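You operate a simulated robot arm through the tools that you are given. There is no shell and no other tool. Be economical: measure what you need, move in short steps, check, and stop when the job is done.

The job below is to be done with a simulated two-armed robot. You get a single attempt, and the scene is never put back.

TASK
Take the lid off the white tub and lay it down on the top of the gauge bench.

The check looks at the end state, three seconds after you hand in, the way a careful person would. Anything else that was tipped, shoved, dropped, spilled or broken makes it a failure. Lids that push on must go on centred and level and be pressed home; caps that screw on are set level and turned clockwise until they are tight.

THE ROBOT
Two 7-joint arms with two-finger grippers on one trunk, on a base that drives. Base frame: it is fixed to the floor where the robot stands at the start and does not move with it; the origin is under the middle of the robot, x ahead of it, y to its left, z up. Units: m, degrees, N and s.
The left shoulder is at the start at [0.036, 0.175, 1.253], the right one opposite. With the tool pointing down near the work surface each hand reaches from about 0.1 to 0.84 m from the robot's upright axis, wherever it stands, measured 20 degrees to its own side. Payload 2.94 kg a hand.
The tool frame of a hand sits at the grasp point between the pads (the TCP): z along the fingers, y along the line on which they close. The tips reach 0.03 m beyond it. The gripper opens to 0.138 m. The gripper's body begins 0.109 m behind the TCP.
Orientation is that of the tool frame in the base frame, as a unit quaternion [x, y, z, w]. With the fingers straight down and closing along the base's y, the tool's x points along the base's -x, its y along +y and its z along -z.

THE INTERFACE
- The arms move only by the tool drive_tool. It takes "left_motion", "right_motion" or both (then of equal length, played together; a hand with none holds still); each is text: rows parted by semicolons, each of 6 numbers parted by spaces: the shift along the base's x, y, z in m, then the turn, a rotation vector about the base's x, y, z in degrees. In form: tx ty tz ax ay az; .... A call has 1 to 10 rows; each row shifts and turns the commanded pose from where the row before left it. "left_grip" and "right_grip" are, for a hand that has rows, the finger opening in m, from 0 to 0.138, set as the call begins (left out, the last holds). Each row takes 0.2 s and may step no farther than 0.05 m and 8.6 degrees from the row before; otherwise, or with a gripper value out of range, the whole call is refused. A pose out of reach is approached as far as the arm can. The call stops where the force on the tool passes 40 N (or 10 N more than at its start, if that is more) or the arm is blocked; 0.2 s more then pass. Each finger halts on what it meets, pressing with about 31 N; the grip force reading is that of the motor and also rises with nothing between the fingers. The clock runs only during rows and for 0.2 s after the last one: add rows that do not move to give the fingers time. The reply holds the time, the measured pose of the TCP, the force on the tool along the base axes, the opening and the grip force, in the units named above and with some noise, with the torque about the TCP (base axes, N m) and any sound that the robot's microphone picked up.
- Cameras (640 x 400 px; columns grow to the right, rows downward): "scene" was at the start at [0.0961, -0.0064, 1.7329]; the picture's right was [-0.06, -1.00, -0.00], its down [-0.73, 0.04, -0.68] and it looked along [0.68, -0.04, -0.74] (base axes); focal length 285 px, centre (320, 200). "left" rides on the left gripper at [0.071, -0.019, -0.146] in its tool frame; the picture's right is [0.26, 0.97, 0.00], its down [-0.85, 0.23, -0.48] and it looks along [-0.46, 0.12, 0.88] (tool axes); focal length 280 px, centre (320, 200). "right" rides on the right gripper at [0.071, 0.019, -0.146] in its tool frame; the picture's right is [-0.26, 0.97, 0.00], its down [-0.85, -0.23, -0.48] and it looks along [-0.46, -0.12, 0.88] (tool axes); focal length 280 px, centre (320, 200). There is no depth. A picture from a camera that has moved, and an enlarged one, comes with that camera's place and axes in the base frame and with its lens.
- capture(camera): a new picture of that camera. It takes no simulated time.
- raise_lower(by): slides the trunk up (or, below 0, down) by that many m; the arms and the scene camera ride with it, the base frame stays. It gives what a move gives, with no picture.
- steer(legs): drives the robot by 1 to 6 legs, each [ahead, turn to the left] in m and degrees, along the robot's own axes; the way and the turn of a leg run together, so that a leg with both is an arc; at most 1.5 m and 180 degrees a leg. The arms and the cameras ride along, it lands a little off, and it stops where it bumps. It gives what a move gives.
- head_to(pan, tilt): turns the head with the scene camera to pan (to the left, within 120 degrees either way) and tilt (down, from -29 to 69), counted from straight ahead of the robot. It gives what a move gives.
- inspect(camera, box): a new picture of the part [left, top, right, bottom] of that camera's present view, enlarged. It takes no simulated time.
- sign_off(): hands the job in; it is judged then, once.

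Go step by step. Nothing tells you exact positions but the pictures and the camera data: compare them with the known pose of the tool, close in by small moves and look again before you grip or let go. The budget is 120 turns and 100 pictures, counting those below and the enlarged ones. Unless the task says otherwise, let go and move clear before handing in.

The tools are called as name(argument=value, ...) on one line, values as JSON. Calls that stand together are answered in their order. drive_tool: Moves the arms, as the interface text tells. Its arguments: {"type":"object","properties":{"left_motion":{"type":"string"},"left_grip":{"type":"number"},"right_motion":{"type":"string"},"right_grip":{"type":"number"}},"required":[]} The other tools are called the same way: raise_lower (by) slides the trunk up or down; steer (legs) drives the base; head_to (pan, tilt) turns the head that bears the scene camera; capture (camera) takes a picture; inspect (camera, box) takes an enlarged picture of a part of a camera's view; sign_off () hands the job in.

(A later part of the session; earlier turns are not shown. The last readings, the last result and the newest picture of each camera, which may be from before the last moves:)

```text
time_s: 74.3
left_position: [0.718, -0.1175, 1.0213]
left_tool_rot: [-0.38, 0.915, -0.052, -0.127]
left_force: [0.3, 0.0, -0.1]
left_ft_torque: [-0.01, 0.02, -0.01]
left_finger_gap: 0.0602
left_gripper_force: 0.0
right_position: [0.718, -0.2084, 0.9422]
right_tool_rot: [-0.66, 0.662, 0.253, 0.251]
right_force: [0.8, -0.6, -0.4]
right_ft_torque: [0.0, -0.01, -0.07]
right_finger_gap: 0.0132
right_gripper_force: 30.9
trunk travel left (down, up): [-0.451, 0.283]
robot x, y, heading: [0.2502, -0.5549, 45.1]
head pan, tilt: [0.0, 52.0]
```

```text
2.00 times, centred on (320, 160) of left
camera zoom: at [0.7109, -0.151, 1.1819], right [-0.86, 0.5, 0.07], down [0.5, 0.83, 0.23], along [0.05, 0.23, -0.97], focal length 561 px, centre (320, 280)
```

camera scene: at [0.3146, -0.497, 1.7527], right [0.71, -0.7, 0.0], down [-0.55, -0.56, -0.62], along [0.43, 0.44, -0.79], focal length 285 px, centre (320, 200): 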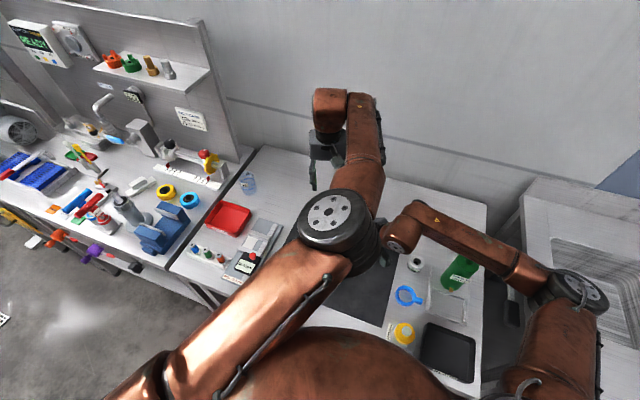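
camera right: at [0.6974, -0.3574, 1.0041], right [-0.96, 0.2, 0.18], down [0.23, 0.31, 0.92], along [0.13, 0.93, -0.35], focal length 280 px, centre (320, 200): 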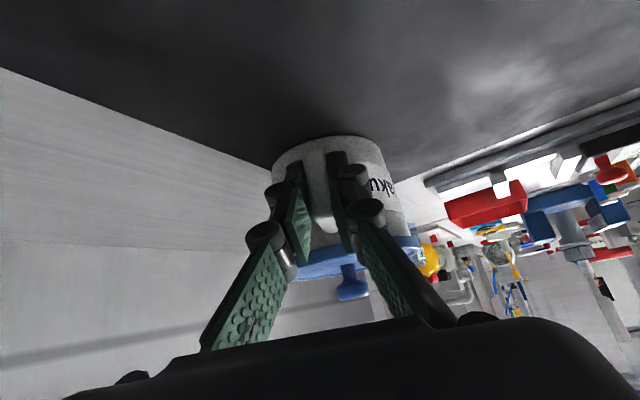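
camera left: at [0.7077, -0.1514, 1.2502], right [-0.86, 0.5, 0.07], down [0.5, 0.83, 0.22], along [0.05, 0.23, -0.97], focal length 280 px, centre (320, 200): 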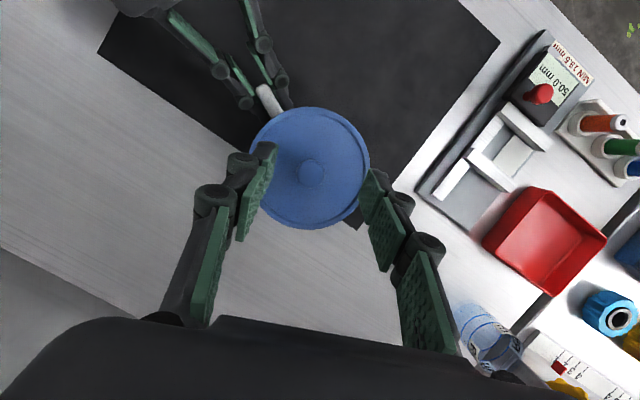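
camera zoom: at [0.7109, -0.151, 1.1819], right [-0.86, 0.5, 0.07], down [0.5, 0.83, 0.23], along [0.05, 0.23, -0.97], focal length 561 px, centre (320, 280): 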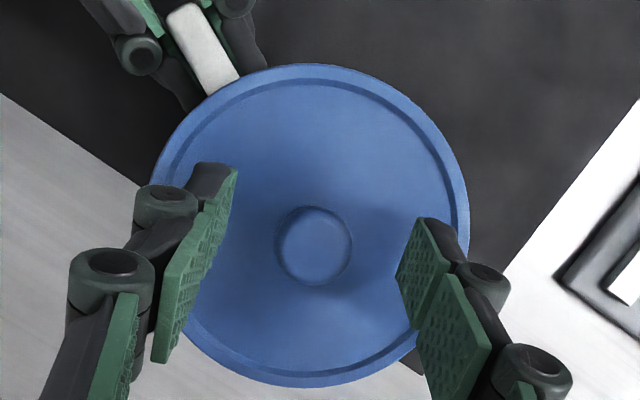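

Well centred. Down the last 9 mm and close.

drive_tool(left_motion="0.001 0.002 -0.009 0 0 0;0 0 0 0 0 0")

drive_tool(left_motion="0 0 0 0 0 0;0 0 0 0 0 0;0 0 0 0 0 0;0 0 0 0 0 0;0 0 0 0 0 0", left_grip=0.0)

capture(camera="left")

```text
time_s: 74.9
left_position: [0.7193, -0.1157, 1.0136]
left_tool_rot: [-0.382, 0.914, -0.053, -0.127]
left_force: [0.1, -0.3, -0.4]
left_ft_torque: [0.01, -0.03, 0.02]
left_finger_gap: 0.0599
left_gripper_force: 0.0
right_position: [0.7167, -0.2081, 0.9434]
right_tool_rot: [-0.66, 0.661, 0.253, 0.251]
right_force: [0.5, -0.8, -1.2]
right_ft_torque: [-0.02, 0.0, -0.03]
right_finger_gap: 0.0133
right_gripper_force: 31.0
trunk travel left (down, up): [-0.451, 0.283]
robot x, y, heading: [0.2542, -0.5531, 45.2]
head pan, tilt: [0.0, 52.0]
```

```text
time_s: 76.1
left_position: [0.7189, -0.115, 1.0138]
left_tool_rot: [-0.38, 0.915, -0.052, -0.127]
left_force: [-0.4, 0.5, 0.3]
left_ft_torque: [0.02, -0.02, -0.03]
left_finger_gap: 0.0237
left_gripper_force: 31.0
right_position: [0.7183, -0.2069, 0.9433]
right_tool_rot: [-0.66, 0.662, 0.252, 0.252]
right_force: [0.3, 0.6, -0.3]
right_ft_torque: [-0.04, -0.01, -0.03]
right_finger_gap: 0.0132
right_gripper_force: 31.1
trunk travel left (down, up): [-0.451, 0.283]
robot x, y, heading: [0.2535, -0.5534, 45.3]
head pan, tilt: [0.0, 52.0]
heard: snap
```

```text
33 pictures are left
camera left: at [0.7121, -0.1485, 1.173], right [-0.86, 0.5, 0.07], down [0.5, 0.83, 0.23], along [0.05, 0.23, -0.97], focal length 280 px, centre (320, 200)
```

left: 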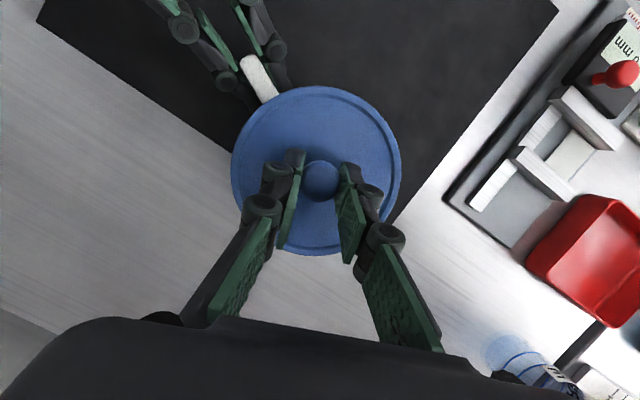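

Gripped, and the microphone heard a snap, probably the lid seal moving. I'll pull up slowly while the right hand holds the tub down.

drive_tool(left_motion="0 0 0.003 0 0 0;0 0 0.003 0 0 0;0 0 0.004 0 0 0;0 0 0.005 0 0 0;0 0 0 0 0 0")

capture(camera="right")

```text
time_s: 77.3
left_position: [0.7194, -0.1149, 1.0266]
left_tool_rot: [-0.381, 0.914, -0.052, -0.128]
left_force: [0.0, -0.6, -0.4]
left_ft_torque: [0.0, -0.02, 0.0]
left_finger_gap: 0.0237
left_gripper_force: 31.3
right_position: [0.7173, -0.2074, 0.9432]
right_tool_rot: [-0.66, 0.661, 0.253, 0.252]
right_force: [0.3, -0.2, -0.2]
right_ft_torque: [-0.01, 0.0, -0.03]
right_finger_gap: 0.0131
right_gripper_force: 30.9
trunk travel left (down, up): [-0.451, 0.283]
robot x, y, heading: [0.2529, -0.5557, 45.2]
head pan, tilt: [0.0, 52.0]
```

```text
32 pictures are left
camera right: at [0.6975, -0.3575, 1.004], right [-0.96, 0.2, 0.18], down [0.23, 0.31, 0.92], along [0.12, 0.93, -0.35], focal length 280 px, centre (320, 200)
```

right: 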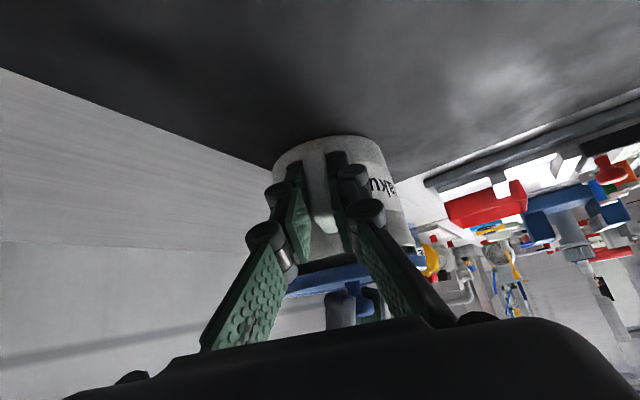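

The lid is off and the tub is still standing on the mat. I'll lift the lid clear, then release the handle and back the right hand out along its own axis.

drive_tool(left_motion="0 0 0.03 0 0 0;0 0 0.03 0 0 0;0 0 0.03 0 0 0")

drive_tool(right_motion="0 0 0 0 0 0;0 0 0 0 0 0;0 0 0 0 0 0;0 0 0 0 0 0", right_grip=0.06)

drive_tool(right_motion="0 -0.02 0.022 0 0 0;0 -0.025 0.03 0 0 0;0 -0.025 0.03 0 0 0;0 -0.03 0.035 0 0 0")

capture(camera="right")

capture(camera="scene")

```text
time_s: 78.1
left_position: [0.7229, -0.1167, 1.1178]
left_tool_rot: [-0.381, 0.914, -0.052, -0.127]
left_force: [-0.6, -0.5, 0.1]
left_ft_torque: [0.04, -0.03, 0.01]
left_finger_gap: 0.0236
left_gripper_force: 31.5
right_position: [0.717, -0.2077, 0.9435]
right_tool_rot: [-0.66, 0.661, 0.253, 0.252]
right_force: [-0.4, -0.1, -0.5]
right_ft_torque: [-0.05, 0.01, 0.0]
right_finger_gap: 0.0132
right_gripper_force: 31.0
trunk travel left (down, up): [-0.451, 0.283]
robot x, y, heading: [0.2526, -0.5502, 45.3]
head pan, tilt: [0.0, 52.0]
```

```text
time_s: 79.1
left_position: [0.7229, -0.1169, 1.1171]
left_tool_rot: [-0.381, 0.915, -0.052, -0.126]
left_force: [0.5, 0.6, -0.2]
left_ft_torque: [-0.02, -0.01, -0.04]
left_finger_gap: 0.0236
left_gripper_force: 30.8
right_position: [0.7169, -0.2072, 0.9435]
right_tool_rot: [-0.66, 0.662, 0.252, 0.251]
right_force: [-1.0, 0.9, -0.1]
right_ft_torque: [0.01, -0.01, 0.0]
right_finger_gap: 0.0601
right_gripper_force: 0.0
trunk travel left (down, up): [-0.451, 0.283]
robot x, y, heading: [0.2548, -0.5527, 45.0]
head pan, tilt: [0.0, 52.0]
```

```text
time_s: 80.1
left_position: [0.7221, -0.1181, 1.1173]
left_tool_rot: [-0.38, 0.915, -0.051, -0.127]
left_force: [0.5, -0.3, 0.7]
left_ft_torque: [0.02, -0.01, 0.0]
left_finger_gap: 0.0236
left_gripper_force: 30.9
right_position: [0.7179, -0.3102, 1.0587]
right_tool_rot: [-0.66, 0.661, 0.253, 0.252]
right_force: [0.2, 0.4, -0.1]
right_ft_torque: [-0.01, -0.02, 0.02]
right_finger_gap: 0.0601
right_gripper_force: 0.2
trunk travel left (down, up): [-0.451, 0.283]
robot x, y, heading: [0.2547, -0.5507, 45.5]
head pan, tilt: [0.0, 52.0]
```

```text
31 pictures are left
camera right: at [0.699, -0.4606, 1.1189], right [-0.96, 0.2, 0.18], down [0.23, 0.31, 0.92], along [0.12, 0.93, -0.35], focal length 280 px, centre (320, 200)
```

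right: 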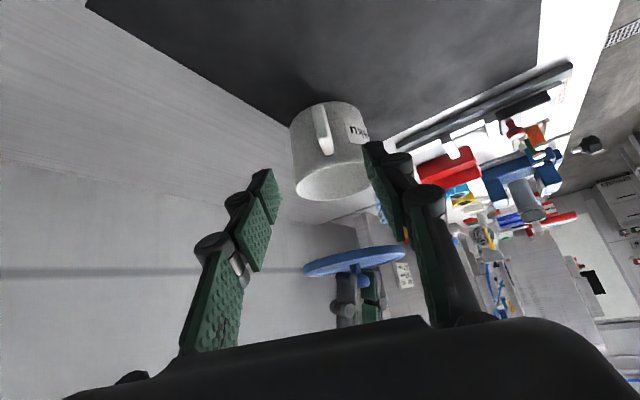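

```text
30 pictures are left
camera scene: at [0.3134, -0.499, 1.7529], right [0.71, -0.7, 0.0], down [-0.55, -0.56, -0.62], along [0.43, 0.44, -0.79], focal length 285 px, centre (320, 200)
```

scene: 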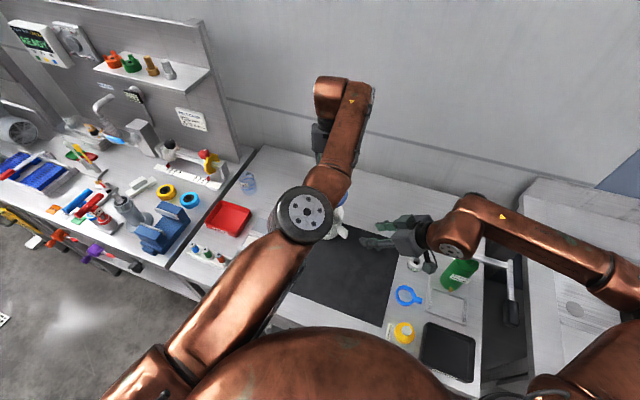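

The tub stands open and untouched on the mat, and the lid is held level. I'll carry it to the bare bench spot near (0.68, 0.08), clear of the cup, tub, mat and gauge.

drive_tool(left_motion="-0.008 0.04 0 0 0 0;-0.008 0.04 0 0 0 0;-0.009 0.04 -0.005 0 0 0;-0.009 0.04 -0.01 0 0 0;-0.008 0.038 -0.01 0 0 0;0 0 0 0 0 0")

capture(camera="left")

capture(camera="scene")

```text
time_s: 81.5
left_position: [0.7049, -0.0257, 1.1211]
left_tool_rot: [-0.389, 0.913, -0.055, -0.111]
left_force: [-0.5, 0.0, 0.2]
left_ft_torque: [-0.02, -0.02, -0.02]
left_finger_gap: 0.0237
left_gripper_force: 31.4
left hand out of reach, approached as far as the arm can: row 2, 3, 4, 5
right_position: [0.7192, -0.3087, 1.0579]
right_tool_rot: [-0.66, 0.661, 0.253, 0.251]
right_force: [0.3, 0.6, -0.4]
right_ft_torque: [-0.02, -0.02, 0.02]
right_finger_gap: 0.0598
right_gripper_force: 0.0
trunk travel left (down, up): [-0.451, 0.283]
robot x, y, heading: [0.2558, -0.5527, 45.2]
head pan, tilt: [0.0, 52.0]
```

```text
29 pictures are left
camera left: at [0.6933, -0.0621, 1.2814], right [-0.87, 0.48, 0.05], down [0.48, 0.84, 0.25], along [0.08, 0.24, -0.97], focal length 280 px, centre (320, 200)
```

left: 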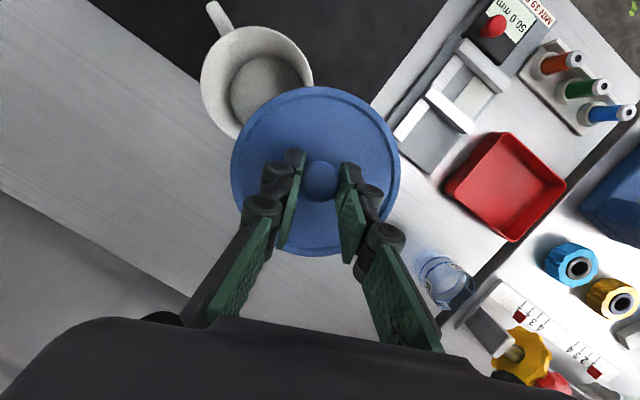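

```text
28 pictures are left
camera scene: at [0.314, -0.4963, 1.7527], right [0.71, -0.7, 0.0], down [-0.55, -0.56, -0.62], along [0.43, 0.44, -0.79], focal length 285 px, centre (320, 200)
```

scene: 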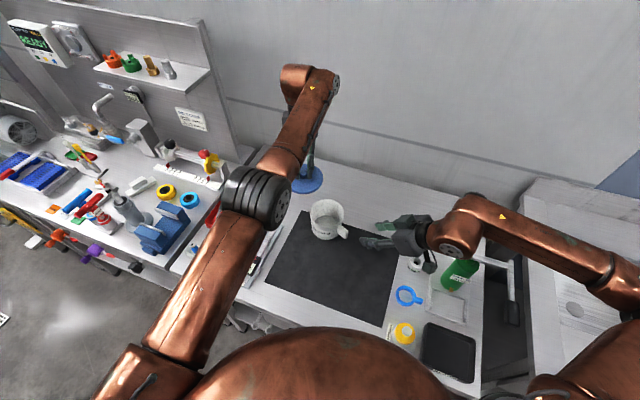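

That spot is out of reach with this lean. The bare strip behind the mat, at about (0.865, -0.19), is reachable after turning the robot 30° right. First I'll raise and fold back the right hand and pull the lid in a little.

drive_tool(right_motion="0 -0.015 0.03 -8.4 0 0;0 -0.015 0.03 -8.4 0 0;0 -0.015 0.03 -8.4 0 0;0 -0.015 0.03 -8.4 0 0;0 -0.015 0.03 -8.4 0 0;-0.02 -0.03 0.01 0 0 0;-0.02 -0.03 0.01 0 0 0;-0.02 -0.03 0.01 0 0 0;-0.02 -0.03 0.01 0 0 0;-0.02 -0.02 0.01 0 0 0")

drive_tool(left_motion="-0.01 -0.02 0.02 0 0 0;-0.01 -0.02 0.02 0 0 0;-0.01 -0.02 0.02 0 0 0;-0.005 -0.01 0.01 0 0 0;0 0 0 0 0 0")

capture(camera="scene")

```text
time_s: 83.7
left_position: [0.703, -0.0278, 1.122]
left_tool_rot: [-0.388, 0.913, -0.055, -0.11]
left_force: [-0.2, 0.7, -0.5]
left_ft_torque: [0.01, -0.02, -0.02]
left_finger_gap: 0.0235
left_gripper_force: 31.1
right_position: [0.6174, -0.5203, 1.2591]
right_tool_rot: [-0.706, 0.709, -0.002, -0.002]
right_force: [-0.6, 0.0, 0.3]
right_ft_torque: [0.01, 0.0, 0.01]
right_finger_gap: 0.0603
right_gripper_force: 0.0
trunk travel left (down, up): [-0.451, 0.283]
robot x, y, heading: [0.2562, -0.5542, 45.5]
head pan, tilt: [0.0, 52.0]
```

```text
time_s: 84.9
left_position: [0.709, -0.0529, 1.1671]
left_tool_rot: [-0.373, 0.919, -0.051, -0.115]
left_force: [-0.1, 0.5, 0.5]
left_ft_torque: [-0.01, -0.01, -0.02]
left_finger_gap: 0.0237
left_gripper_force: 31.2
left hand out of reach, approached as far as the arm can: row 1, 2, 3, 4
right_position: [0.6179, -0.5184, 1.2578]
right_tool_rot: [-0.706, 0.708, -0.001, -0.002]
right_force: [0.7, -0.2, 0.2]
right_ft_torque: [-0.01, 0.0, -0.01]
right_finger_gap: 0.0598
right_gripper_force: 0.1
trunk travel left (down, up): [-0.451, 0.283]
robot x, y, heading: [0.2536, -0.5546, 45.2]
head pan, tilt: [0.0, 52.0]
```

```text
27 pictures are left
camera scene: at [0.3142, -0.4961, 1.7527], right [0.71, -0.7, 0.0], down [-0.55, -0.56, -0.62], along [0.43, 0.44, -0.79], focal length 285 px, centre (320, 200)
```

scene: 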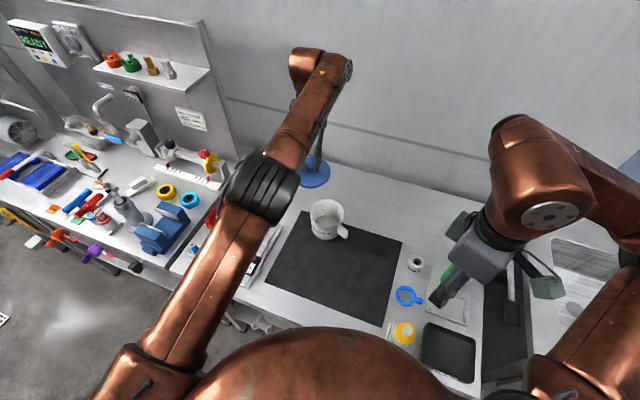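

The lid is held high and the right arm is folded back. I'll turn the robot 30° right.

steer(legs=[[0, -30]])

capture(camera="scene")

capture(camera="left")

```text
time_s: 86.8
left_position: [0.9022, -0.3552, 1.1675]
left_tool_rot: [-0.117, 0.985, -0.018, -0.125]
left_force: [0.1, -1.0, 0.0]
left_ft_torque: [0.06, 0.01, -0.02]
left_finger_gap: 0.0236
left_gripper_force: 31.4
right_position: [0.5846, -0.7088, 1.2594]
right_tool_rot: [-0.496, 0.868, 0.0, -0.002]
right_force: [0.1, -0.3, 0.4]
right_ft_torque: [-0.01, -0.03, -0.01]
right_finger_gap: 0.0602
right_gripper_force: 0.1
trunk travel left (down, up): [-0.451, 0.283]
robot x, y, heading: [0.2535, -0.5536, 14.8]
head pan, tilt: [0.0, 52.0]
```

```text
26 pictures are left
camera scene: at [0.3354, -0.5347, 1.7527], right [0.26, -0.97, 0.0], down [-0.76, -0.2, -0.62], along [0.59, 0.16, -0.79], focal length 285 px, centre (320, 200)
```

scene: 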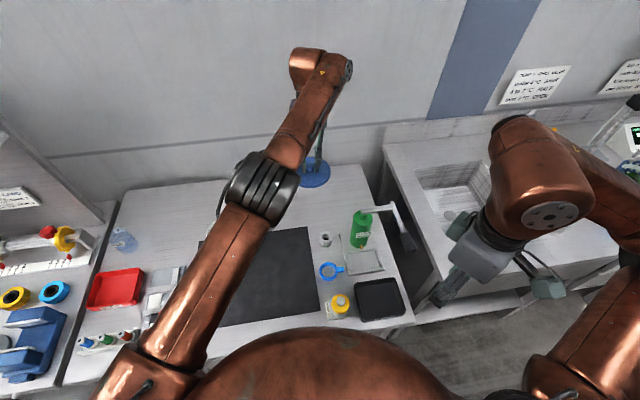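

```text
25 pictures are left
camera left: at [0.8733, -0.3793, 1.3264], right [-0.47, 0.88, 0.06], down [0.86, 0.45, 0.25], along [0.19, 0.17, -0.97], focal length 280 px, centre (320, 200)
```

left: 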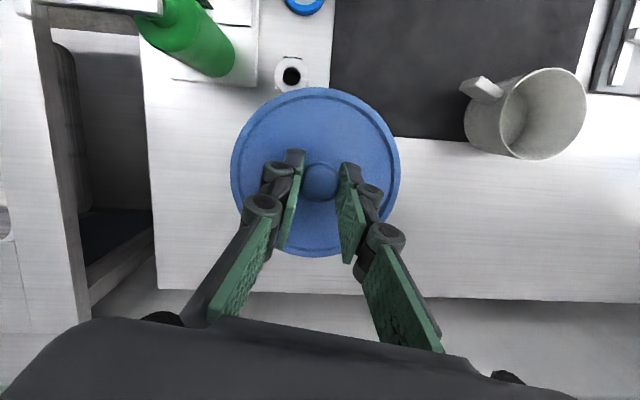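

I have a clear view of the bare strip behind the mat. I'll shift the lid over (0.875, -0.20), correct its tilt by 1.3° so it is level again, and lower partway.

drive_tool(left_motion="-0.007 0.039 -0.01 0 1.35 0;-0.007 0.039 -0.01 0 0 0;-0.007 0.039 -0.02 0 0 0;-0.006 0.038 -0.02 0 0 0;0 0 -0.04 0 0 0;0 0 -0.04 0 0 0;0 0 0 0 0 0")

capture(camera="left")

capture(camera="scene")

```text
time_s: 88.4
left_position: [0.8983, -0.2942, 1.0675]
left_tool_rot: [-0.118, 0.983, -0.016, -0.137]
left_force: [0.3, -0.7, 0.4]
left_ft_torque: [0.0, -0.01, 0.03]
left_finger_gap: 0.0235
left_gripper_force: 31.0
left hand out of reach, approached as far as the arm can: row 1, 2, 3, 4
right_position: [0.5836, -0.7085, 1.2587]
right_tool_rot: [-0.495, 0.869, 0.0, 0.0]
right_force: [0.7, 0.6, 0.9]
right_ft_torque: [-0.01, 0.0, 0.0]
right_finger_gap: 0.0603
right_gripper_force: 0.0
trunk travel left (down, up): [-0.451, 0.283]
robot x, y, heading: [0.2542, -0.5536, 14.6]
head pan, tilt: [0.0, 52.0]
```

```text
24 pictures are left
camera left: at [0.8735, -0.3208, 1.2274], right [-0.47, 0.88, 0.07], down [0.87, 0.45, 0.23], along [0.17, 0.17, -0.97], focal length 280 px, centre (320, 200)
```

left: 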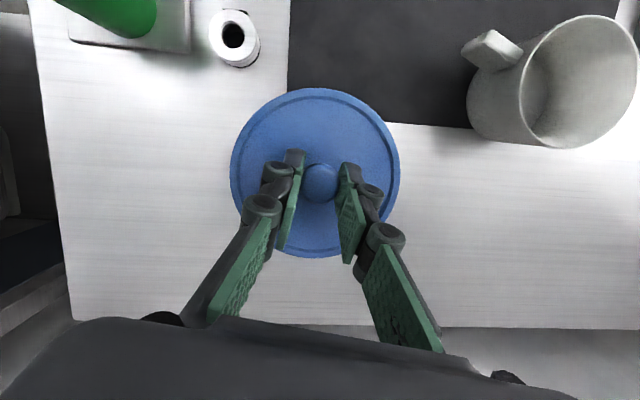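

```text
23 pictures are left
camera scene: at [0.335, -0.5346, 1.7528], right [0.26, -0.97, 0.0], down [-0.76, -0.2, -0.62], along [0.6, 0.16, -0.79], focal length 285 px, centre (320, 200)
```

scene: 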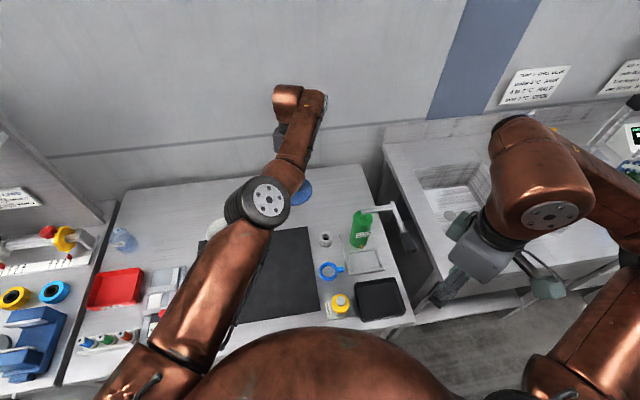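

This spot at (0.898, -0.294) is already bare bench, well clear of the ring and tub. I'll shift about 1 cm further from the mat and lower, with the lean angle now matching the original so the lid is level.

drive_tool(left_motion="0.01 0.008 -0.02 0 0 0;0 0 -0.03 0 0 0;0 0 -0.03 0 0 0;0 0 0 0 0 0")

capture(camera="left")

inspect(camera="scene", box=[260, 130, 380, 250])

```text
time_s: 89.4
left_position: [0.9044, -0.2919, 1.0435]
left_tool_rot: [-0.117, 0.984, -0.017, -0.136]
left_force: [0.1, -0.1, 0.4]
left_ft_torque: [0.05, 0.04, -0.05]
left_finger_gap: 0.0236
left_gripper_force: 30.4
left hand out of reach, approached as far as the arm can: row 1, 2
right_position: [0.5847, -0.7118, 1.2568]
right_tool_rot: [-0.495, 0.869, 0.002, -0.001]
right_force: [0.4, -1.2, -0.2]
right_ft_torque: [0.09, -0.04, 0.0]
right_finger_gap: 0.06
right_gripper_force: 0.1
trunk travel left (down, up): [-0.451, 0.283]
robot x, y, heading: [0.2574, -0.5529, 14.8]
head pan, tilt: [0.0, 52.0]
```

```text
22 pictures are left
camera left: at [0.8808, -0.3183, 1.2033], right [-0.47, 0.88, 0.07], down [0.87, 0.45, 0.23], along [0.17, 0.17, -0.97], focal length 280 px, centre (320, 200)
```

left: 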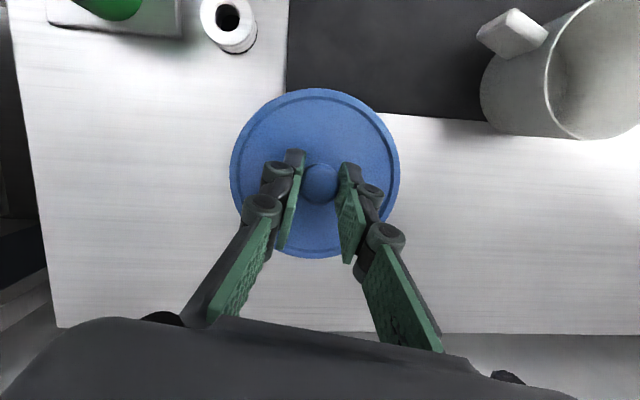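

```text
3.33 times, centred on (320, 190) of scene
camera zoom: at [0.3347, -0.5381, 1.7529], right [0.26, -0.97, 0.0], down [-0.76, -0.2, -0.62], along [0.6, 0.16, -0.79], focal length 951 px, centre (320, 233)
```

zoom: 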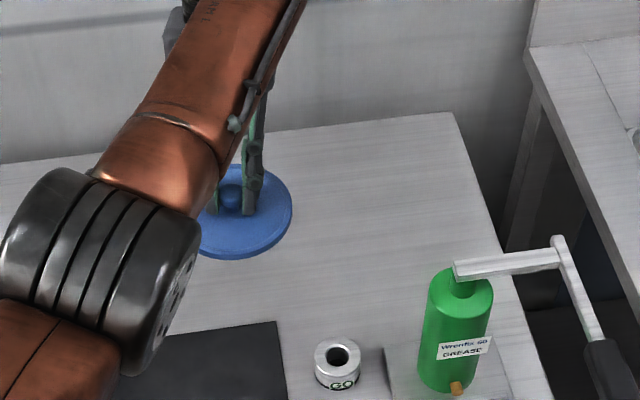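

The hand stopped higher than commanded and the base shifted slightly. I'll check whether the left elbow is touching something.

capture(camera="scene")

inspect(camera="scene", box=[130, 170, 330, 340])

```text
20 pictures are left
camera scene: at [0.3347, -0.5381, 1.7529], right [0.26, -0.97, 0.0], down [-0.76, -0.2, -0.62], along [0.6, 0.16, -0.79], focal length 285 px, centre (320, 200)
```

scene: 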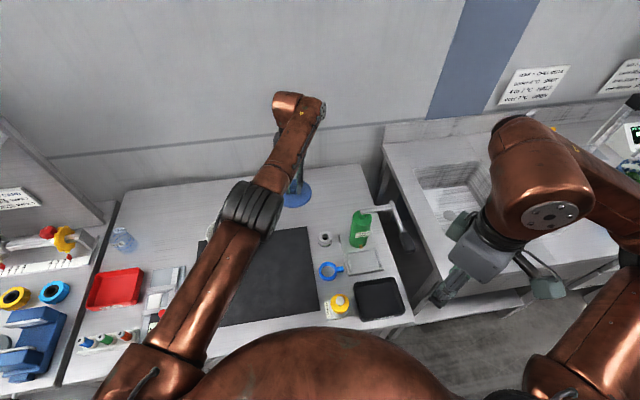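

```text
2.35 times, centred on (230, 255) of scene
camera zoom: at [0.3347, -0.5381, 1.7529], right [0.26, -0.97, 0.0], down [-0.76, -0.2, -0.62], along [0.6, 0.16, -0.79], focal length 671 px, centre (532, 71)
```

zoom: 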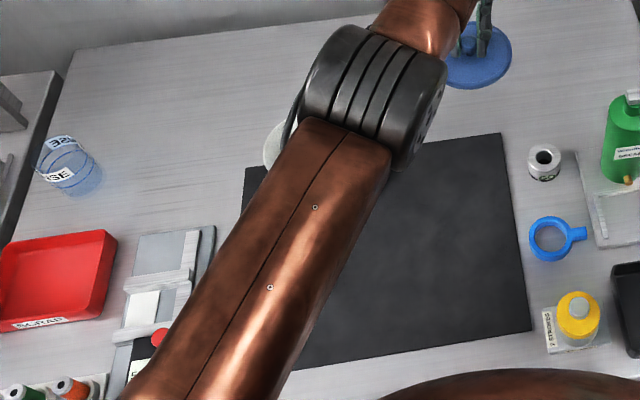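

Nothing is touching: the elbow is high at about 1.28, and the arm is simply near full reach. Lowering the trunk will carry the lid down without needing more reach.

raise_lower(by=-0.065)

capture(camera="left")

inspect(camera="scene", box=[250, 130, 370, 230])

```text
time_s: 90.4
left_position: [0.9048, -0.2911, 0.9793]
left_tool_rot: [-0.118, 0.984, -0.016, -0.135]
left_force: [0.5, -0.1, -0.6]
left_ft_torque: [-0.01, -0.02, -0.05]
left_finger_gap: 0.0234
left_gripper_force: 31.1
right_position: [0.5845, -0.7091, 1.1937]
right_tool_rot: [-0.494, 0.869, 0.0, 0.0]
right_force: [0.4, 0.0, -0.4]
right_ft_torque: [0.02, -0.01, -0.03]
right_finger_gap: 0.0601
right_gripper_force: 0.1
trunk travel left (down, up): [-0.386, 0.348]
robot x, y, heading: [0.2515, -0.5548, 14.9]
head pan, tilt: [0.0, 52.0]
```

```text
18 pictures are left
camera left: at [0.8806, -0.3155, 1.1389], right [-0.47, 0.88, 0.07], down [0.87, 0.45, 0.23], along [0.17, 0.17, -0.97], focal length 280 px, centre (320, 200)
```

left: 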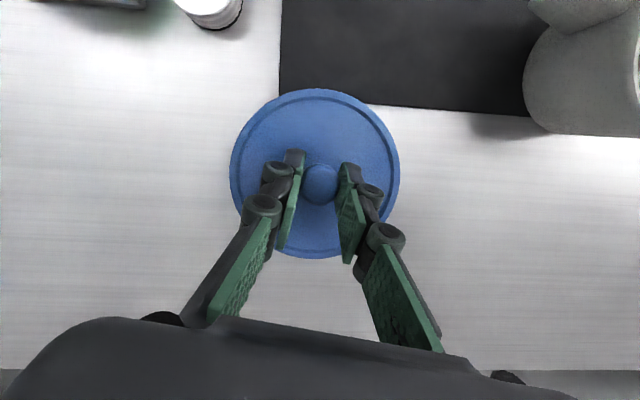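

```text
4.00 times, centred on (310, 180) of scene
camera zoom: at [0.3572, -0.5291, 1.6879], right [0.26, -0.97, 0.0], down [-0.76, -0.2, -0.62], along [0.6, 0.16, -0.79], focal length 1141 px, centre (360, 280)
```

zoom: 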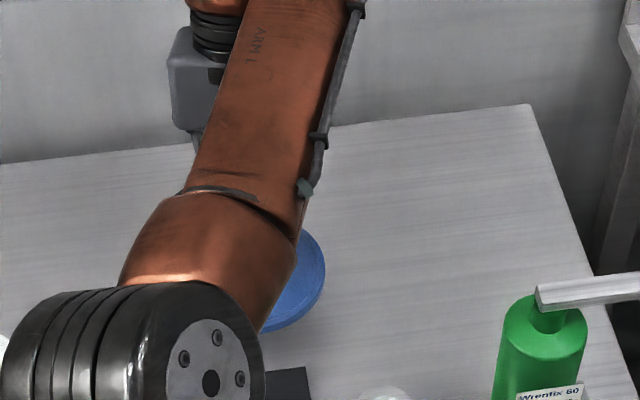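

The lid is level and nearly down, but its near rim sits right above the mat edge. I'll shift it about 1.7 cm further back before lowering.

drive_tool(left_motion="0.008 0.004 0 0 0 0;0.008 0.004 0 0 0 0;0.002 0 -0.008 0 0 0;0 0 0 0 0 0")

capture(camera="left")

```text
time_s: 91.4
left_position: [0.9204, -0.2752, 0.9852]
left_tool_rot: [-0.132, 0.983, -0.022, -0.123]
left_force: [-0.6, 0.2, -0.2]
left_ft_torque: [-0.03, 0.0, 0.01]
left_finger_gap: 0.0234
left_gripper_force: 30.9
left hand out of reach, approached as far as the arm can: row 2, 3
right_position: [0.5847, -0.7089, 1.1932]
right_tool_rot: [-0.495, 0.869, -0.002, -0.002]
right_force: [0.6, 0.1, 0.3]
right_ft_torque: [-0.01, 0.0, 0.02]
right_finger_gap: 0.0602
right_gripper_force: 0.0
trunk travel left (down, up): [-0.386, 0.348]
robot x, y, heading: [0.2548, -0.5578, 15.0]
head pan, tilt: [0.0, 52.0]
```

```text
16 pictures are left
camera left: at [0.8926, -0.3018, 1.1446], right [-0.5, 0.86, 0.06], down [0.84, 0.47, 0.25], along [0.19, 0.17, -0.97], focal length 280 px, centre (320, 200)
```

left: 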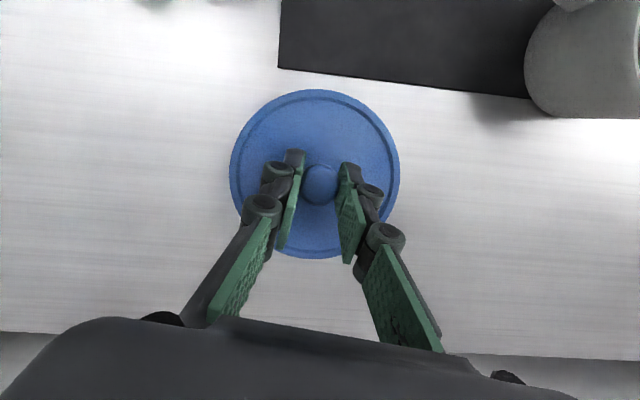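

Now there's a clear margin from the mat, but the reach limit left about 1.5° of tilt. I'll ease back 6 mm and restore level.

drive_tool(left_motion="-0.006 -0.003 -0.004 0.16 1.52 0;0 0 0 0 0 0")

```text
time_s: 92.0
left_position: [0.9234, -0.2733, 0.9898]
left_tool_rot: [-0.138, 0.983, -0.023, -0.121]
left_force: [0.0, -1.3, -0.8]
left_ft_torque: [0.04, 0.0, 0.01]
left_finger_gap: 0.0235
left_gripper_force: 30.7
left hand out of reach, approached as far as the arm can: row 1
right_position: [0.5857, -0.7088, 1.1937]
right_tool_rot: [-0.495, 0.869, 0.0, -0.001]
right_force: [0.7, 0.3, -0.2]
right_ft_torque: [-0.01, -0.04, -0.01]
right_finger_gap: 0.06
right_gripper_force: 0.0
trunk travel left (down, up): [-0.386, 0.348]
robot x, y, heading: [0.2525, -0.5538, 14.6]
head pan, tilt: [0.0, 52.0]
```

It drifted outward near the singularity, so I'll pull back a little more firmly with the level correction.

drive_tool(left_motion="-0.012 -0.006 -0.002 0 0 0;-0.008 -0.005 -0.002 0.2 1.8 0;0 0 0 0 0 0")

```text
time_s: 92.8
left_position: [0.903, -0.2913, 0.9842]
left_tool_rot: [-0.11, 0.982, -0.011, -0.151]
left_force: [0.0, -0.5, -0.4]
left_ft_torque: [0.0, -0.01, 0.01]
left_finger_gap: 0.0237
left_gripper_force: 30.8
left hand out of reach, approached as far as the arm can: row 1, 2
right_position: [0.585, -0.7087, 1.1942]
right_tool_rot: [-0.495, 0.869, 0.0, -0.001]
right_force: [0.4, -0.5, 0.6]
right_ft_torque: [0.03, -0.01, 0.03]
right_finger_gap: 0.0597
right_gripper_force: 0.0
trunk travel left (down, up): [-0.386, 0.348]
robot x, y, heading: [0.2522, -0.5531, 14.6]
head pan, tilt: [0.0, 52.0]
```

The arm is on a joint-limit boundary here, so a 3 cm forward nudge of the base is better than more reach. I'll first restore the level pose, then nudge.

drive_tool(left_motion="0 0 0 -0.36 -1.7 0;0 0 0 0 0 0")

steer(legs=[[0.035, 0]])

```text
time_s: 93.4
left_position: [0.9039, -0.2921, 0.9823]
left_tool_rot: [-0.118, 0.982, -0.015, -0.15]
left_force: [1.0, -0.2, -1.1]
left_ft_torque: [-0.03, -0.01, -0.03]
left_finger_gap: 0.0235
left_gripper_force: 31.0
right_position: [0.5856, -0.7081, 1.1947]
right_tool_rot: [-0.494, 0.869, 0.0, -0.001]
right_force: [0.0, 0.8, -0.9]
right_ft_torque: [0.03, -0.01, -0.03]
right_finger_gap: 0.0599
right_gripper_force: 0.1
trunk travel left (down, up): [-0.386, 0.348]
robot x, y, heading: [0.2553, -0.5568, 14.7]
head pan, tilt: [0.0, 52.0]
```

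```text
time_s: 94.9
left_position: [0.9485, -0.2867, 0.9891]
left_tool_rot: [-0.12, 0.984, -0.017, -0.132]
left_force: [0.2, 0.1, 0.5]
left_ft_torque: [-0.04, 0.08, 0.01]
left_finger_gap: 0.0236
left_gripper_force: 31.4
right_position: [0.6067, -0.7048, 1.1953]
right_tool_rot: [-0.495, 0.869, -0.002, 0.005]
right_force: [-0.1, -0.3, -0.3]
right_ft_torque: [-0.02, 0.01, 0.03]
right_finger_gap: 0.0601
right_gripper_force: 0.1
trunk travel left (down, up): [-0.386, 0.348]
robot x, y, heading: [0.2876, -0.5405, 14.6]
head pan, tilt: [0.0, 52.0]
stopped in leg 1: the robot was blocked; the commanded pose is now the measured one
```

The base touched something after about 3 cm. The lid is now level and well behind the mat, so I'll back off 1 cm to relieve the contact and look.

steer(legs=[[-0.012, 0]])

capture(camera="scene")

capture(camera="left")

```text
time_s: 95.6
left_position: [0.9341, -0.2891, 0.99]
left_tool_rot: [-0.12, 0.983, -0.017, -0.136]
left_force: [0.7, -0.1, -0.4]
left_ft_torque: [-0.06, 0.02, -0.02]
left_finger_gap: 0.0234
left_gripper_force: 31.2
right_position: [0.593, -0.7081, 1.1956]
right_tool_rot: [-0.495, 0.869, -0.003, 0.005]
right_force: [0.4, -0.4, -1.0]
right_ft_torque: [-0.07, 0.03, -0.02]
right_finger_gap: 0.0602
right_gripper_force: 0.1
trunk travel left (down, up): [-0.386, 0.348]
robot x, y, heading: [0.2777, -0.5456, 15.0]
head pan, tilt: [0.0, 52.0]
```

```text
15 pictures are left
camera scene: at [0.3932, -0.5196, 1.6876], right [0.26, -0.97, 0.0], down [-0.77, -0.2, -0.61], along [0.59, 0.16, -0.79], focal length 285 px, centre (320, 200)
```

scene: 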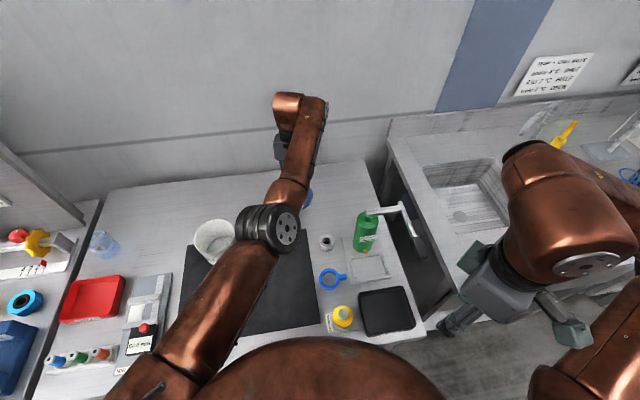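

```text
14 pictures are left
camera left: at [0.909, -0.3139, 1.1487], right [-0.48, 0.88, 0.07], down [0.86, 0.45, 0.23], along [0.17, 0.17, -0.97], focal length 280 px, centre (320, 200)
```

left: 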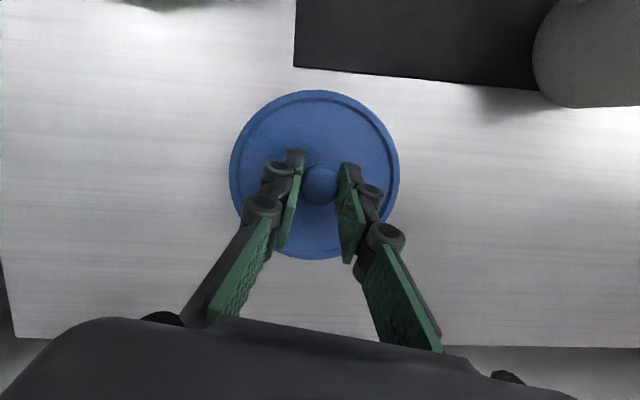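

Nothing is disturbed, and the lid is level over bare bench behind the mat. I'll lower it with the trunk in steps until contact.

raise_lower(by=-0.035)

capture(camera="left")

```text
time_s: 96.4
left_position: [0.9235, -0.2904, 0.9609]
left_tool_rot: [-0.12, 0.984, -0.017, -0.13]
left_force: [0.2, -0.7, 0.1]
left_ft_torque: [0.05, -0.11, -0.02]
left_finger_gap: 0.0237
left_gripper_force: 30.7
right_position: [0.5807, -0.7113, 1.1619]
right_tool_rot: [-0.495, 0.869, -0.005, 0.011]
right_force: [-0.3, -0.4, 0.3]
right_ft_torque: [0.02, -0.11, 0.01]
right_finger_gap: 0.0601
right_gripper_force: 0.0
trunk travel left (down, up): [-0.351, 0.383]
robot x, y, heading: [0.2775, -0.5465, 14.7]
head pan, tilt: [0.0, 52.0]
```

```text
13 pictures are left
camera left: at [0.8978, -0.3175, 1.1205], right [-0.48, 0.88, 0.07], down [0.86, 0.45, 0.24], along [0.18, 0.17, -0.97], focal length 280 px, centre (320, 200)
```

left: 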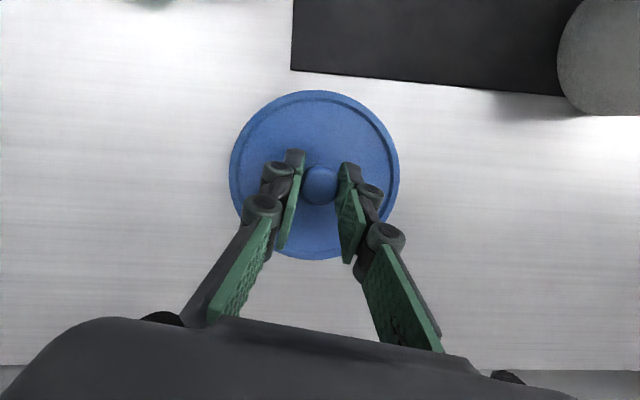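

Both hands shifted back and tilted slightly, so the torso is probably leaning on the bench edge. I'll stop using the trunk and lower the last bit with the arm.

drive_tool(left_motion="0 0 -0.008 0 0 0;0 0 0 0 0 0")

```text
time_s: 97.0
left_position: [0.9245, -0.2901, 0.9522]
left_tool_rot: [-0.12, 0.984, -0.016, -0.131]
left_force: [0.6, 0.3, -0.2]
left_ft_torque: [0.01, 0.01, 0.02]
left_finger_gap: 0.0235
left_gripper_force: 32.1
right_position: [0.5837, -0.7098, 1.1607]
right_tool_rot: [-0.495, 0.869, -0.004, 0.008]
right_force: [0.6, -0.6, -0.6]
right_ft_torque: [-0.03, 0.0, 0.04]
right_finger_gap: 0.06
right_gripper_force: 0.1
trunk travel left (down, up): [-0.351, 0.383]
robot x, y, heading: [0.2787, -0.5473, 14.8]
head pan, tilt: [0.0, 52.0]
```

The arm can lower normally. Continuing in small steps while watching the force.

drive_tool(left_motion="0 0 -0.004 -0.1 0.5 0;0 0 -0.003 0 0 0;0 0 0 0 0 0")

capture(camera="left")

```text
time_s: 97.8
left_position: [0.9246, -0.2911, 0.9449]
left_tool_rot: [-0.121, 0.983, -0.016, -0.136]
left_force: [-0.9, 0.4, 0.0]
left_ft_torque: [0.03, 0.02, 0.01]
left_finger_gap: 0.0235
left_gripper_force: 30.8
right_position: [0.5828, -0.7099, 1.1618]
right_tool_rot: [-0.496, 0.869, -0.004, 0.008]
right_force: [0.1, 1.1, 0.5]
right_ft_torque: [-0.01, -0.03, -0.03]
right_finger_gap: 0.0599
right_gripper_force: 0.0
trunk travel left (down, up): [-0.351, 0.383]
robot x, y, heading: [0.2736, -0.5474, 14.8]
head pan, tilt: [0.0, 52.0]
```

```text
12 pictures are left
camera left: at [0.9016, -0.3156, 1.1035], right [-0.48, 0.88, 0.07], down [0.86, 0.45, 0.23], along [0.17, 0.17, -0.97], focal length 280 px, centre (320, 200)
```

left: 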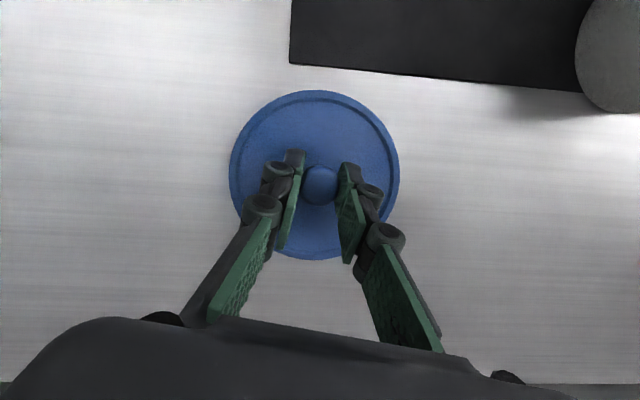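

Still no contact, and the gap to the mat is clear. I'll lower further in 3 mm steps.

drive_tool(left_motion="0 0 -0.003 0 0 0;0 0 -0.003 0 0 0;0 0 0 0 0 0")

drive_tool(left_motion="0 0 -0.003 0 0 0;0 0 0 0 0 0")

```text
time_s: 98.6
left_position: [0.9242, -0.2901, 0.9386]
left_tool_rot: [-0.12, 0.983, -0.017, -0.136]
left_force: [1.0, 0.3, -0.5]
left_ft_torque: [-0.03, -0.02, -0.01]
left_finger_gap: 0.0234
left_gripper_force: 30.7
right_position: [0.5837, -0.7095, 1.1607]
right_tool_rot: [-0.495, 0.869, -0.004, 0.008]
right_force: [0.4, 0.4, -0.4]
right_ft_torque: [0.02, 0.01, 0.01]
right_finger_gap: 0.06
right_gripper_force: 0.0
trunk travel left (down, up): [-0.351, 0.383]
robot x, y, heading: [0.2797, -0.547, 14.8]
head pan, tilt: [0.0, 52.0]
```

```text
time_s: 99.2
left_position: [0.9254, -0.2911, 0.9334]
left_tool_rot: [-0.121, 0.983, -0.017, -0.136]
left_force: [0.3, -0.7, -0.4]
left_ft_torque: [0.02, 0.01, 0.0]
left_finger_gap: 0.0234
left_gripper_force: 31.2
right_position: [0.5848, -0.7093, 1.1618]
right_tool_rot: [-0.496, 0.868, -0.004, 0.008]
right_force: [0.4, -0.3, 0.6]
right_ft_torque: [-0.01, -0.03, 0.01]
right_finger_gap: 0.0597
right_gripper_force: 0.1
trunk travel left (down, up): [-0.351, 0.383]
robot x, y, heading: [0.2783, -0.5476, 14.8]
head pan, tilt: [0.0, 52.0]
```

drive_tool(left_motion="0 0 -0.003 0 0 0;0 0 0 0 0 0")

inspect(camera="scene", box=[270, 150, 350, 230])

```text
time_s: 99.8
left_position: [0.9268, -0.2897, 0.93]
left_tool_rot: [-0.119, 0.983, -0.017, -0.136]
left_force: [-0.2, -0.5, -0.7]
left_ft_torque: [0.01, 0.01, 0.02]
left_finger_gap: 0.0235
left_gripper_force: 31.1
right_position: [0.5839, -0.7099, 1.1618]
right_tool_rot: [-0.495, 0.869, -0.004, 0.008]
right_force: [0.7, 0.6, 0.1]
right_ft_torque: [-0.02, 0.0, -0.02]
right_finger_gap: 0.0598
right_gripper_force: 0.1
trunk travel left (down, up): [-0.351, 0.383]
robot x, y, heading: [0.2772, -0.5497, 14.8]
head pan, tilt: [0.0, 52.0]
```

```text
5.00 times, centred on (310, 190) of scene
camera zoom: at [0.3963, -0.5185, 1.6525], right [0.26, -0.97, 0.0], down [-0.76, -0.2, -0.62], along [0.59, 0.16, -0.79], focal length 1426 px, centre (370, 250)
```

zoom: 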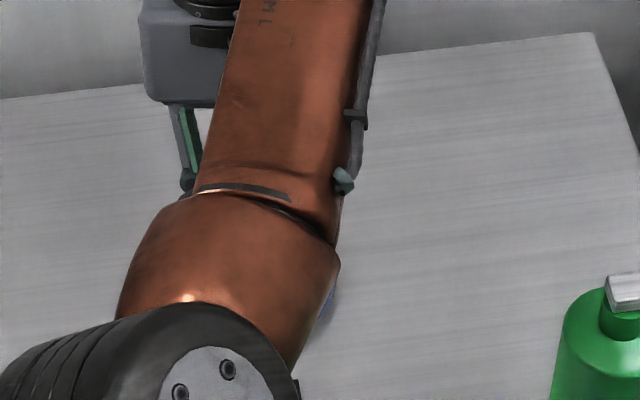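

Still no contact force. Continuing down in 2 mm steps.

drive_tool(left_motion="0 0 -0.002 0 0 0;0 0 -0.002 0 0 0;0 0 0 0 0 0")

capture(camera="left")

```text
time_s: 100.6
left_position: [0.9262, -0.2915, 0.9266]
left_tool_rot: [-0.12, 0.983, -0.017, -0.136]
left_force: [-0.1, -0.9, -0.6]
left_ft_torque: [-0.01, -0.01, 0.0]
left_finger_gap: 0.0236
left_gripper_force: 31.2
right_position: [0.5843, -0.7098, 1.1616]
right_tool_rot: [-0.495, 0.869, -0.005, 0.009]
right_force: [-1.2, 0.2, -0.1]
right_ft_torque: [-0.01, 0.01, -0.03]
right_finger_gap: 0.06
right_gripper_force: 0.0
trunk travel left (down, up): [-0.351, 0.383]
robot x, y, heading: [0.2787, -0.5448, 14.7]
head pan, tilt: [0.0, 52.0]
```

```text
10 pictures are left
camera left: at [0.9028, -0.3158, 1.0869], right [-0.48, 0.88, 0.07], down [0.86, 0.45, 0.23], along [0.17, 0.17, -0.97], focal length 280 px, centre (320, 200)
```

left: 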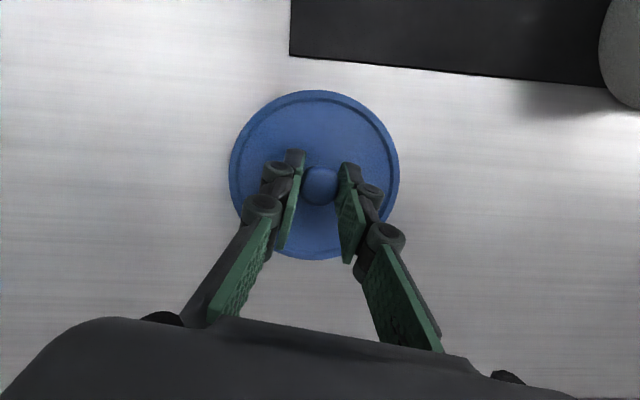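

From the mat corner in this view, the bench top is about z 0.875, so roughly another centimetre remains. I'll keep stepping.

drive_tool(left_motion="0 0 -0.002 0 0 0;0 0 -0.002 0 0 0;0 0 0 0 0 0")

drive_tool(left_motion="0 0 -0.002 0 0 0;0 0 0 0 0 0")

drive_tool(left_motion="0 0 -0.002 0 0 0;0 0 0 0 0 0")

```text
time_s: 101.4
left_position: [0.9275, -0.2905, 0.9222]
left_tool_rot: [-0.121, 0.983, -0.016, -0.135]
left_force: [0.8, 0.1, 4.4]
left_ft_torque: [0.16, 0.17, -0.04]
left_finger_gap: 0.0237
left_gripper_force: 31.4
right_position: [0.5835, -0.7104, 1.1611]
right_tool_rot: [-0.495, 0.869, -0.004, 0.009]
right_force: [0.2, -0.8, -0.3]
right_ft_torque: [0.01, -0.01, -0.01]
right_finger_gap: 0.0602
right_gripper_force: 0.1
trunk travel left (down, up): [-0.351, 0.383]
robot x, y, heading: [0.2795, -0.5483, 15.0]
head pan, tilt: [0.0, 52.0]
```

```text
time_s: 102.0
left_position: [0.9262, -0.2894, 0.922]
left_tool_rot: [-0.122, 0.983, -0.017, -0.135]
left_force: [4.5, 0.8, 10.6]
left_ft_torque: [-0.01, 0.48, -0.07]
left_finger_gap: 0.0234
left_gripper_force: 31.2
right_position: [0.5836, -0.7094, 1.1615]
right_tool_rot: [-0.496, 0.869, -0.004, 0.009]
right_force: [-0.5, -0.1, -1.1]
right_ft_torque: [-0.02, 0.02, 0.0]
right_finger_gap: 0.0598
right_gripper_force: 0.0
trunk travel left (down, up): [-0.351, 0.383]
robot x, y, heading: [0.2784, -0.5437, 15.0]
head pan, tilt: [0.0, 52.0]
```

```text
time_s: 102.6
left_position: [0.9256, -0.2904, 0.9219]
left_tool_rot: [-0.12, 0.984, -0.015, -0.132]
left_force: [9.8, 0.1, 24.6]
left_ft_torque: [-0.07, -0.07, 0.0]
left_finger_gap: 0.0236
left_gripper_force: 30.4
right_position: [0.5829, -0.7103, 1.161]
right_tool_rot: [-0.495, 0.869, -0.005, 0.009]
right_force: [-0.1, 1.1, -0.6]
right_ft_torque: [-0.01, -0.03, 0.01]
right_finger_gap: 0.0599
right_gripper_force: 0.1
trunk travel left (down, up): [-0.351, 0.383]
robot x, y, heading: [0.2753, -0.5473, 14.6]
head pan, tilt: [0.0, 52.0]
```

The lid has touched the bench at TCP z 0.922. I'll take the excess pressure off, then open the fingers.

drive_tool(left_motion="0 0 0.0035 0 0 0;0 0 0 0 0 0")

drive_tool(left_motion="0 0 0 0 0 0;0 0 0 0 0 0;0 0 0 0 0 0;0 0 0 0 0 0", left_grip=0.06)

capture(camera="left")

```text
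time_s: 103.2
left_position: [0.9248, -0.291, 0.9216]
left_tool_rot: [-0.12, 0.983, -0.016, -0.136]
left_force: [5.1, -0.5, 14.0]
left_ft_torque: [0.12, -0.4, -0.01]
left_finger_gap: 0.0236
left_gripper_force: 30.7
right_position: [0.5841, -0.7102, 1.1611]
right_tool_rot: [-0.495, 0.869, -0.004, 0.008]
right_force: [-0.5, 0.5, 0.6]
right_ft_torque: [-0.01, -0.01, 0.02]
right_finger_gap: 0.0599
right_gripper_force: 0.0
trunk travel left (down, up): [-0.351, 0.383]
robot x, y, heading: [0.2816, -0.5519, 14.7]
head pan, tilt: [0.0, 52.0]
```

```text
time_s: 104.2
left_position: [0.9247, -0.29, 0.9213]
left_tool_rot: [-0.12, 0.983, -0.017, -0.136]
left_force: [0.8, -1.0, 0.4]
left_ft_torque: [0.01, 0.0, 0.0]
left_finger_gap: 0.06
left_gripper_force: 0.1
right_position: [0.5833, -0.7109, 1.1617]
right_tool_rot: [-0.495, 0.869, -0.004, 0.008]
right_force: [-0.1, 0.3, -0.9]
right_ft_torque: [-0.03, 0.02, -0.01]
right_finger_gap: 0.06
right_gripper_force: 0.0
trunk travel left (down, up): [-0.351, 0.383]
robot x, y, heading: [0.2782, -0.5483, 15.1]
head pan, tilt: [0.0, 52.0]
```

```text
9 pictures are left
camera left: at [0.9015, -0.3159, 1.0815], right [-0.48, 0.88, 0.07], down [0.86, 0.45, 0.23], along [0.17, 0.17, -0.97], focal length 280 px, centre (320, 200)
```

left: 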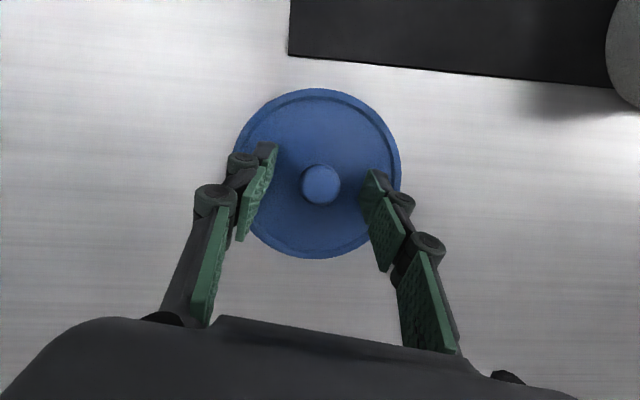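

The lid lies flat on the bench and is released. I'll raise the trunk to lift the hand straight off, which also takes the torso off the bench edge.

raise_lower(by=0.1)

capture(camera="left")

```text
time_s: 105.5
left_position: [0.9258, -0.2899, 1.0236]
left_tool_rot: [-0.121, 0.983, -0.016, -0.137]
left_force: [0.6, -0.7, -0.3]
left_ft_torque: [-0.02, 0.02, -0.01]
left_finger_gap: 0.0601
left_gripper_force: 0.0
right_position: [0.5842, -0.7088, 1.2606]
right_tool_rot: [-0.495, 0.869, -0.004, 0.008]
right_force: [1.6, -0.4, -0.6]
right_ft_torque: [-0.03, 0.03, 0.0]
right_finger_gap: 0.0599
right_gripper_force: 0.0
trunk travel left (down, up): [-0.451, 0.283]
robot x, y, heading: [0.2775, -0.5476, 14.7]
head pan, tilt: [0.0, 52.0]
```

```text
8 pictures are left
camera left: at [0.9022, -0.3154, 1.1821], right [-0.48, 0.88, 0.07], down [0.86, 0.45, 0.23], along [0.17, 0.17, -0.97], focal length 280 px, centre (320, 200)
```

left: 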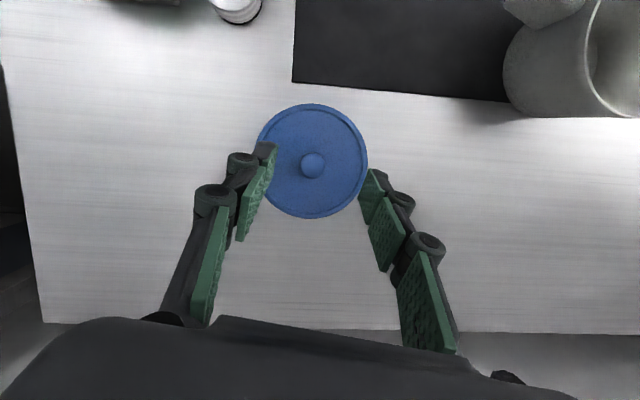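

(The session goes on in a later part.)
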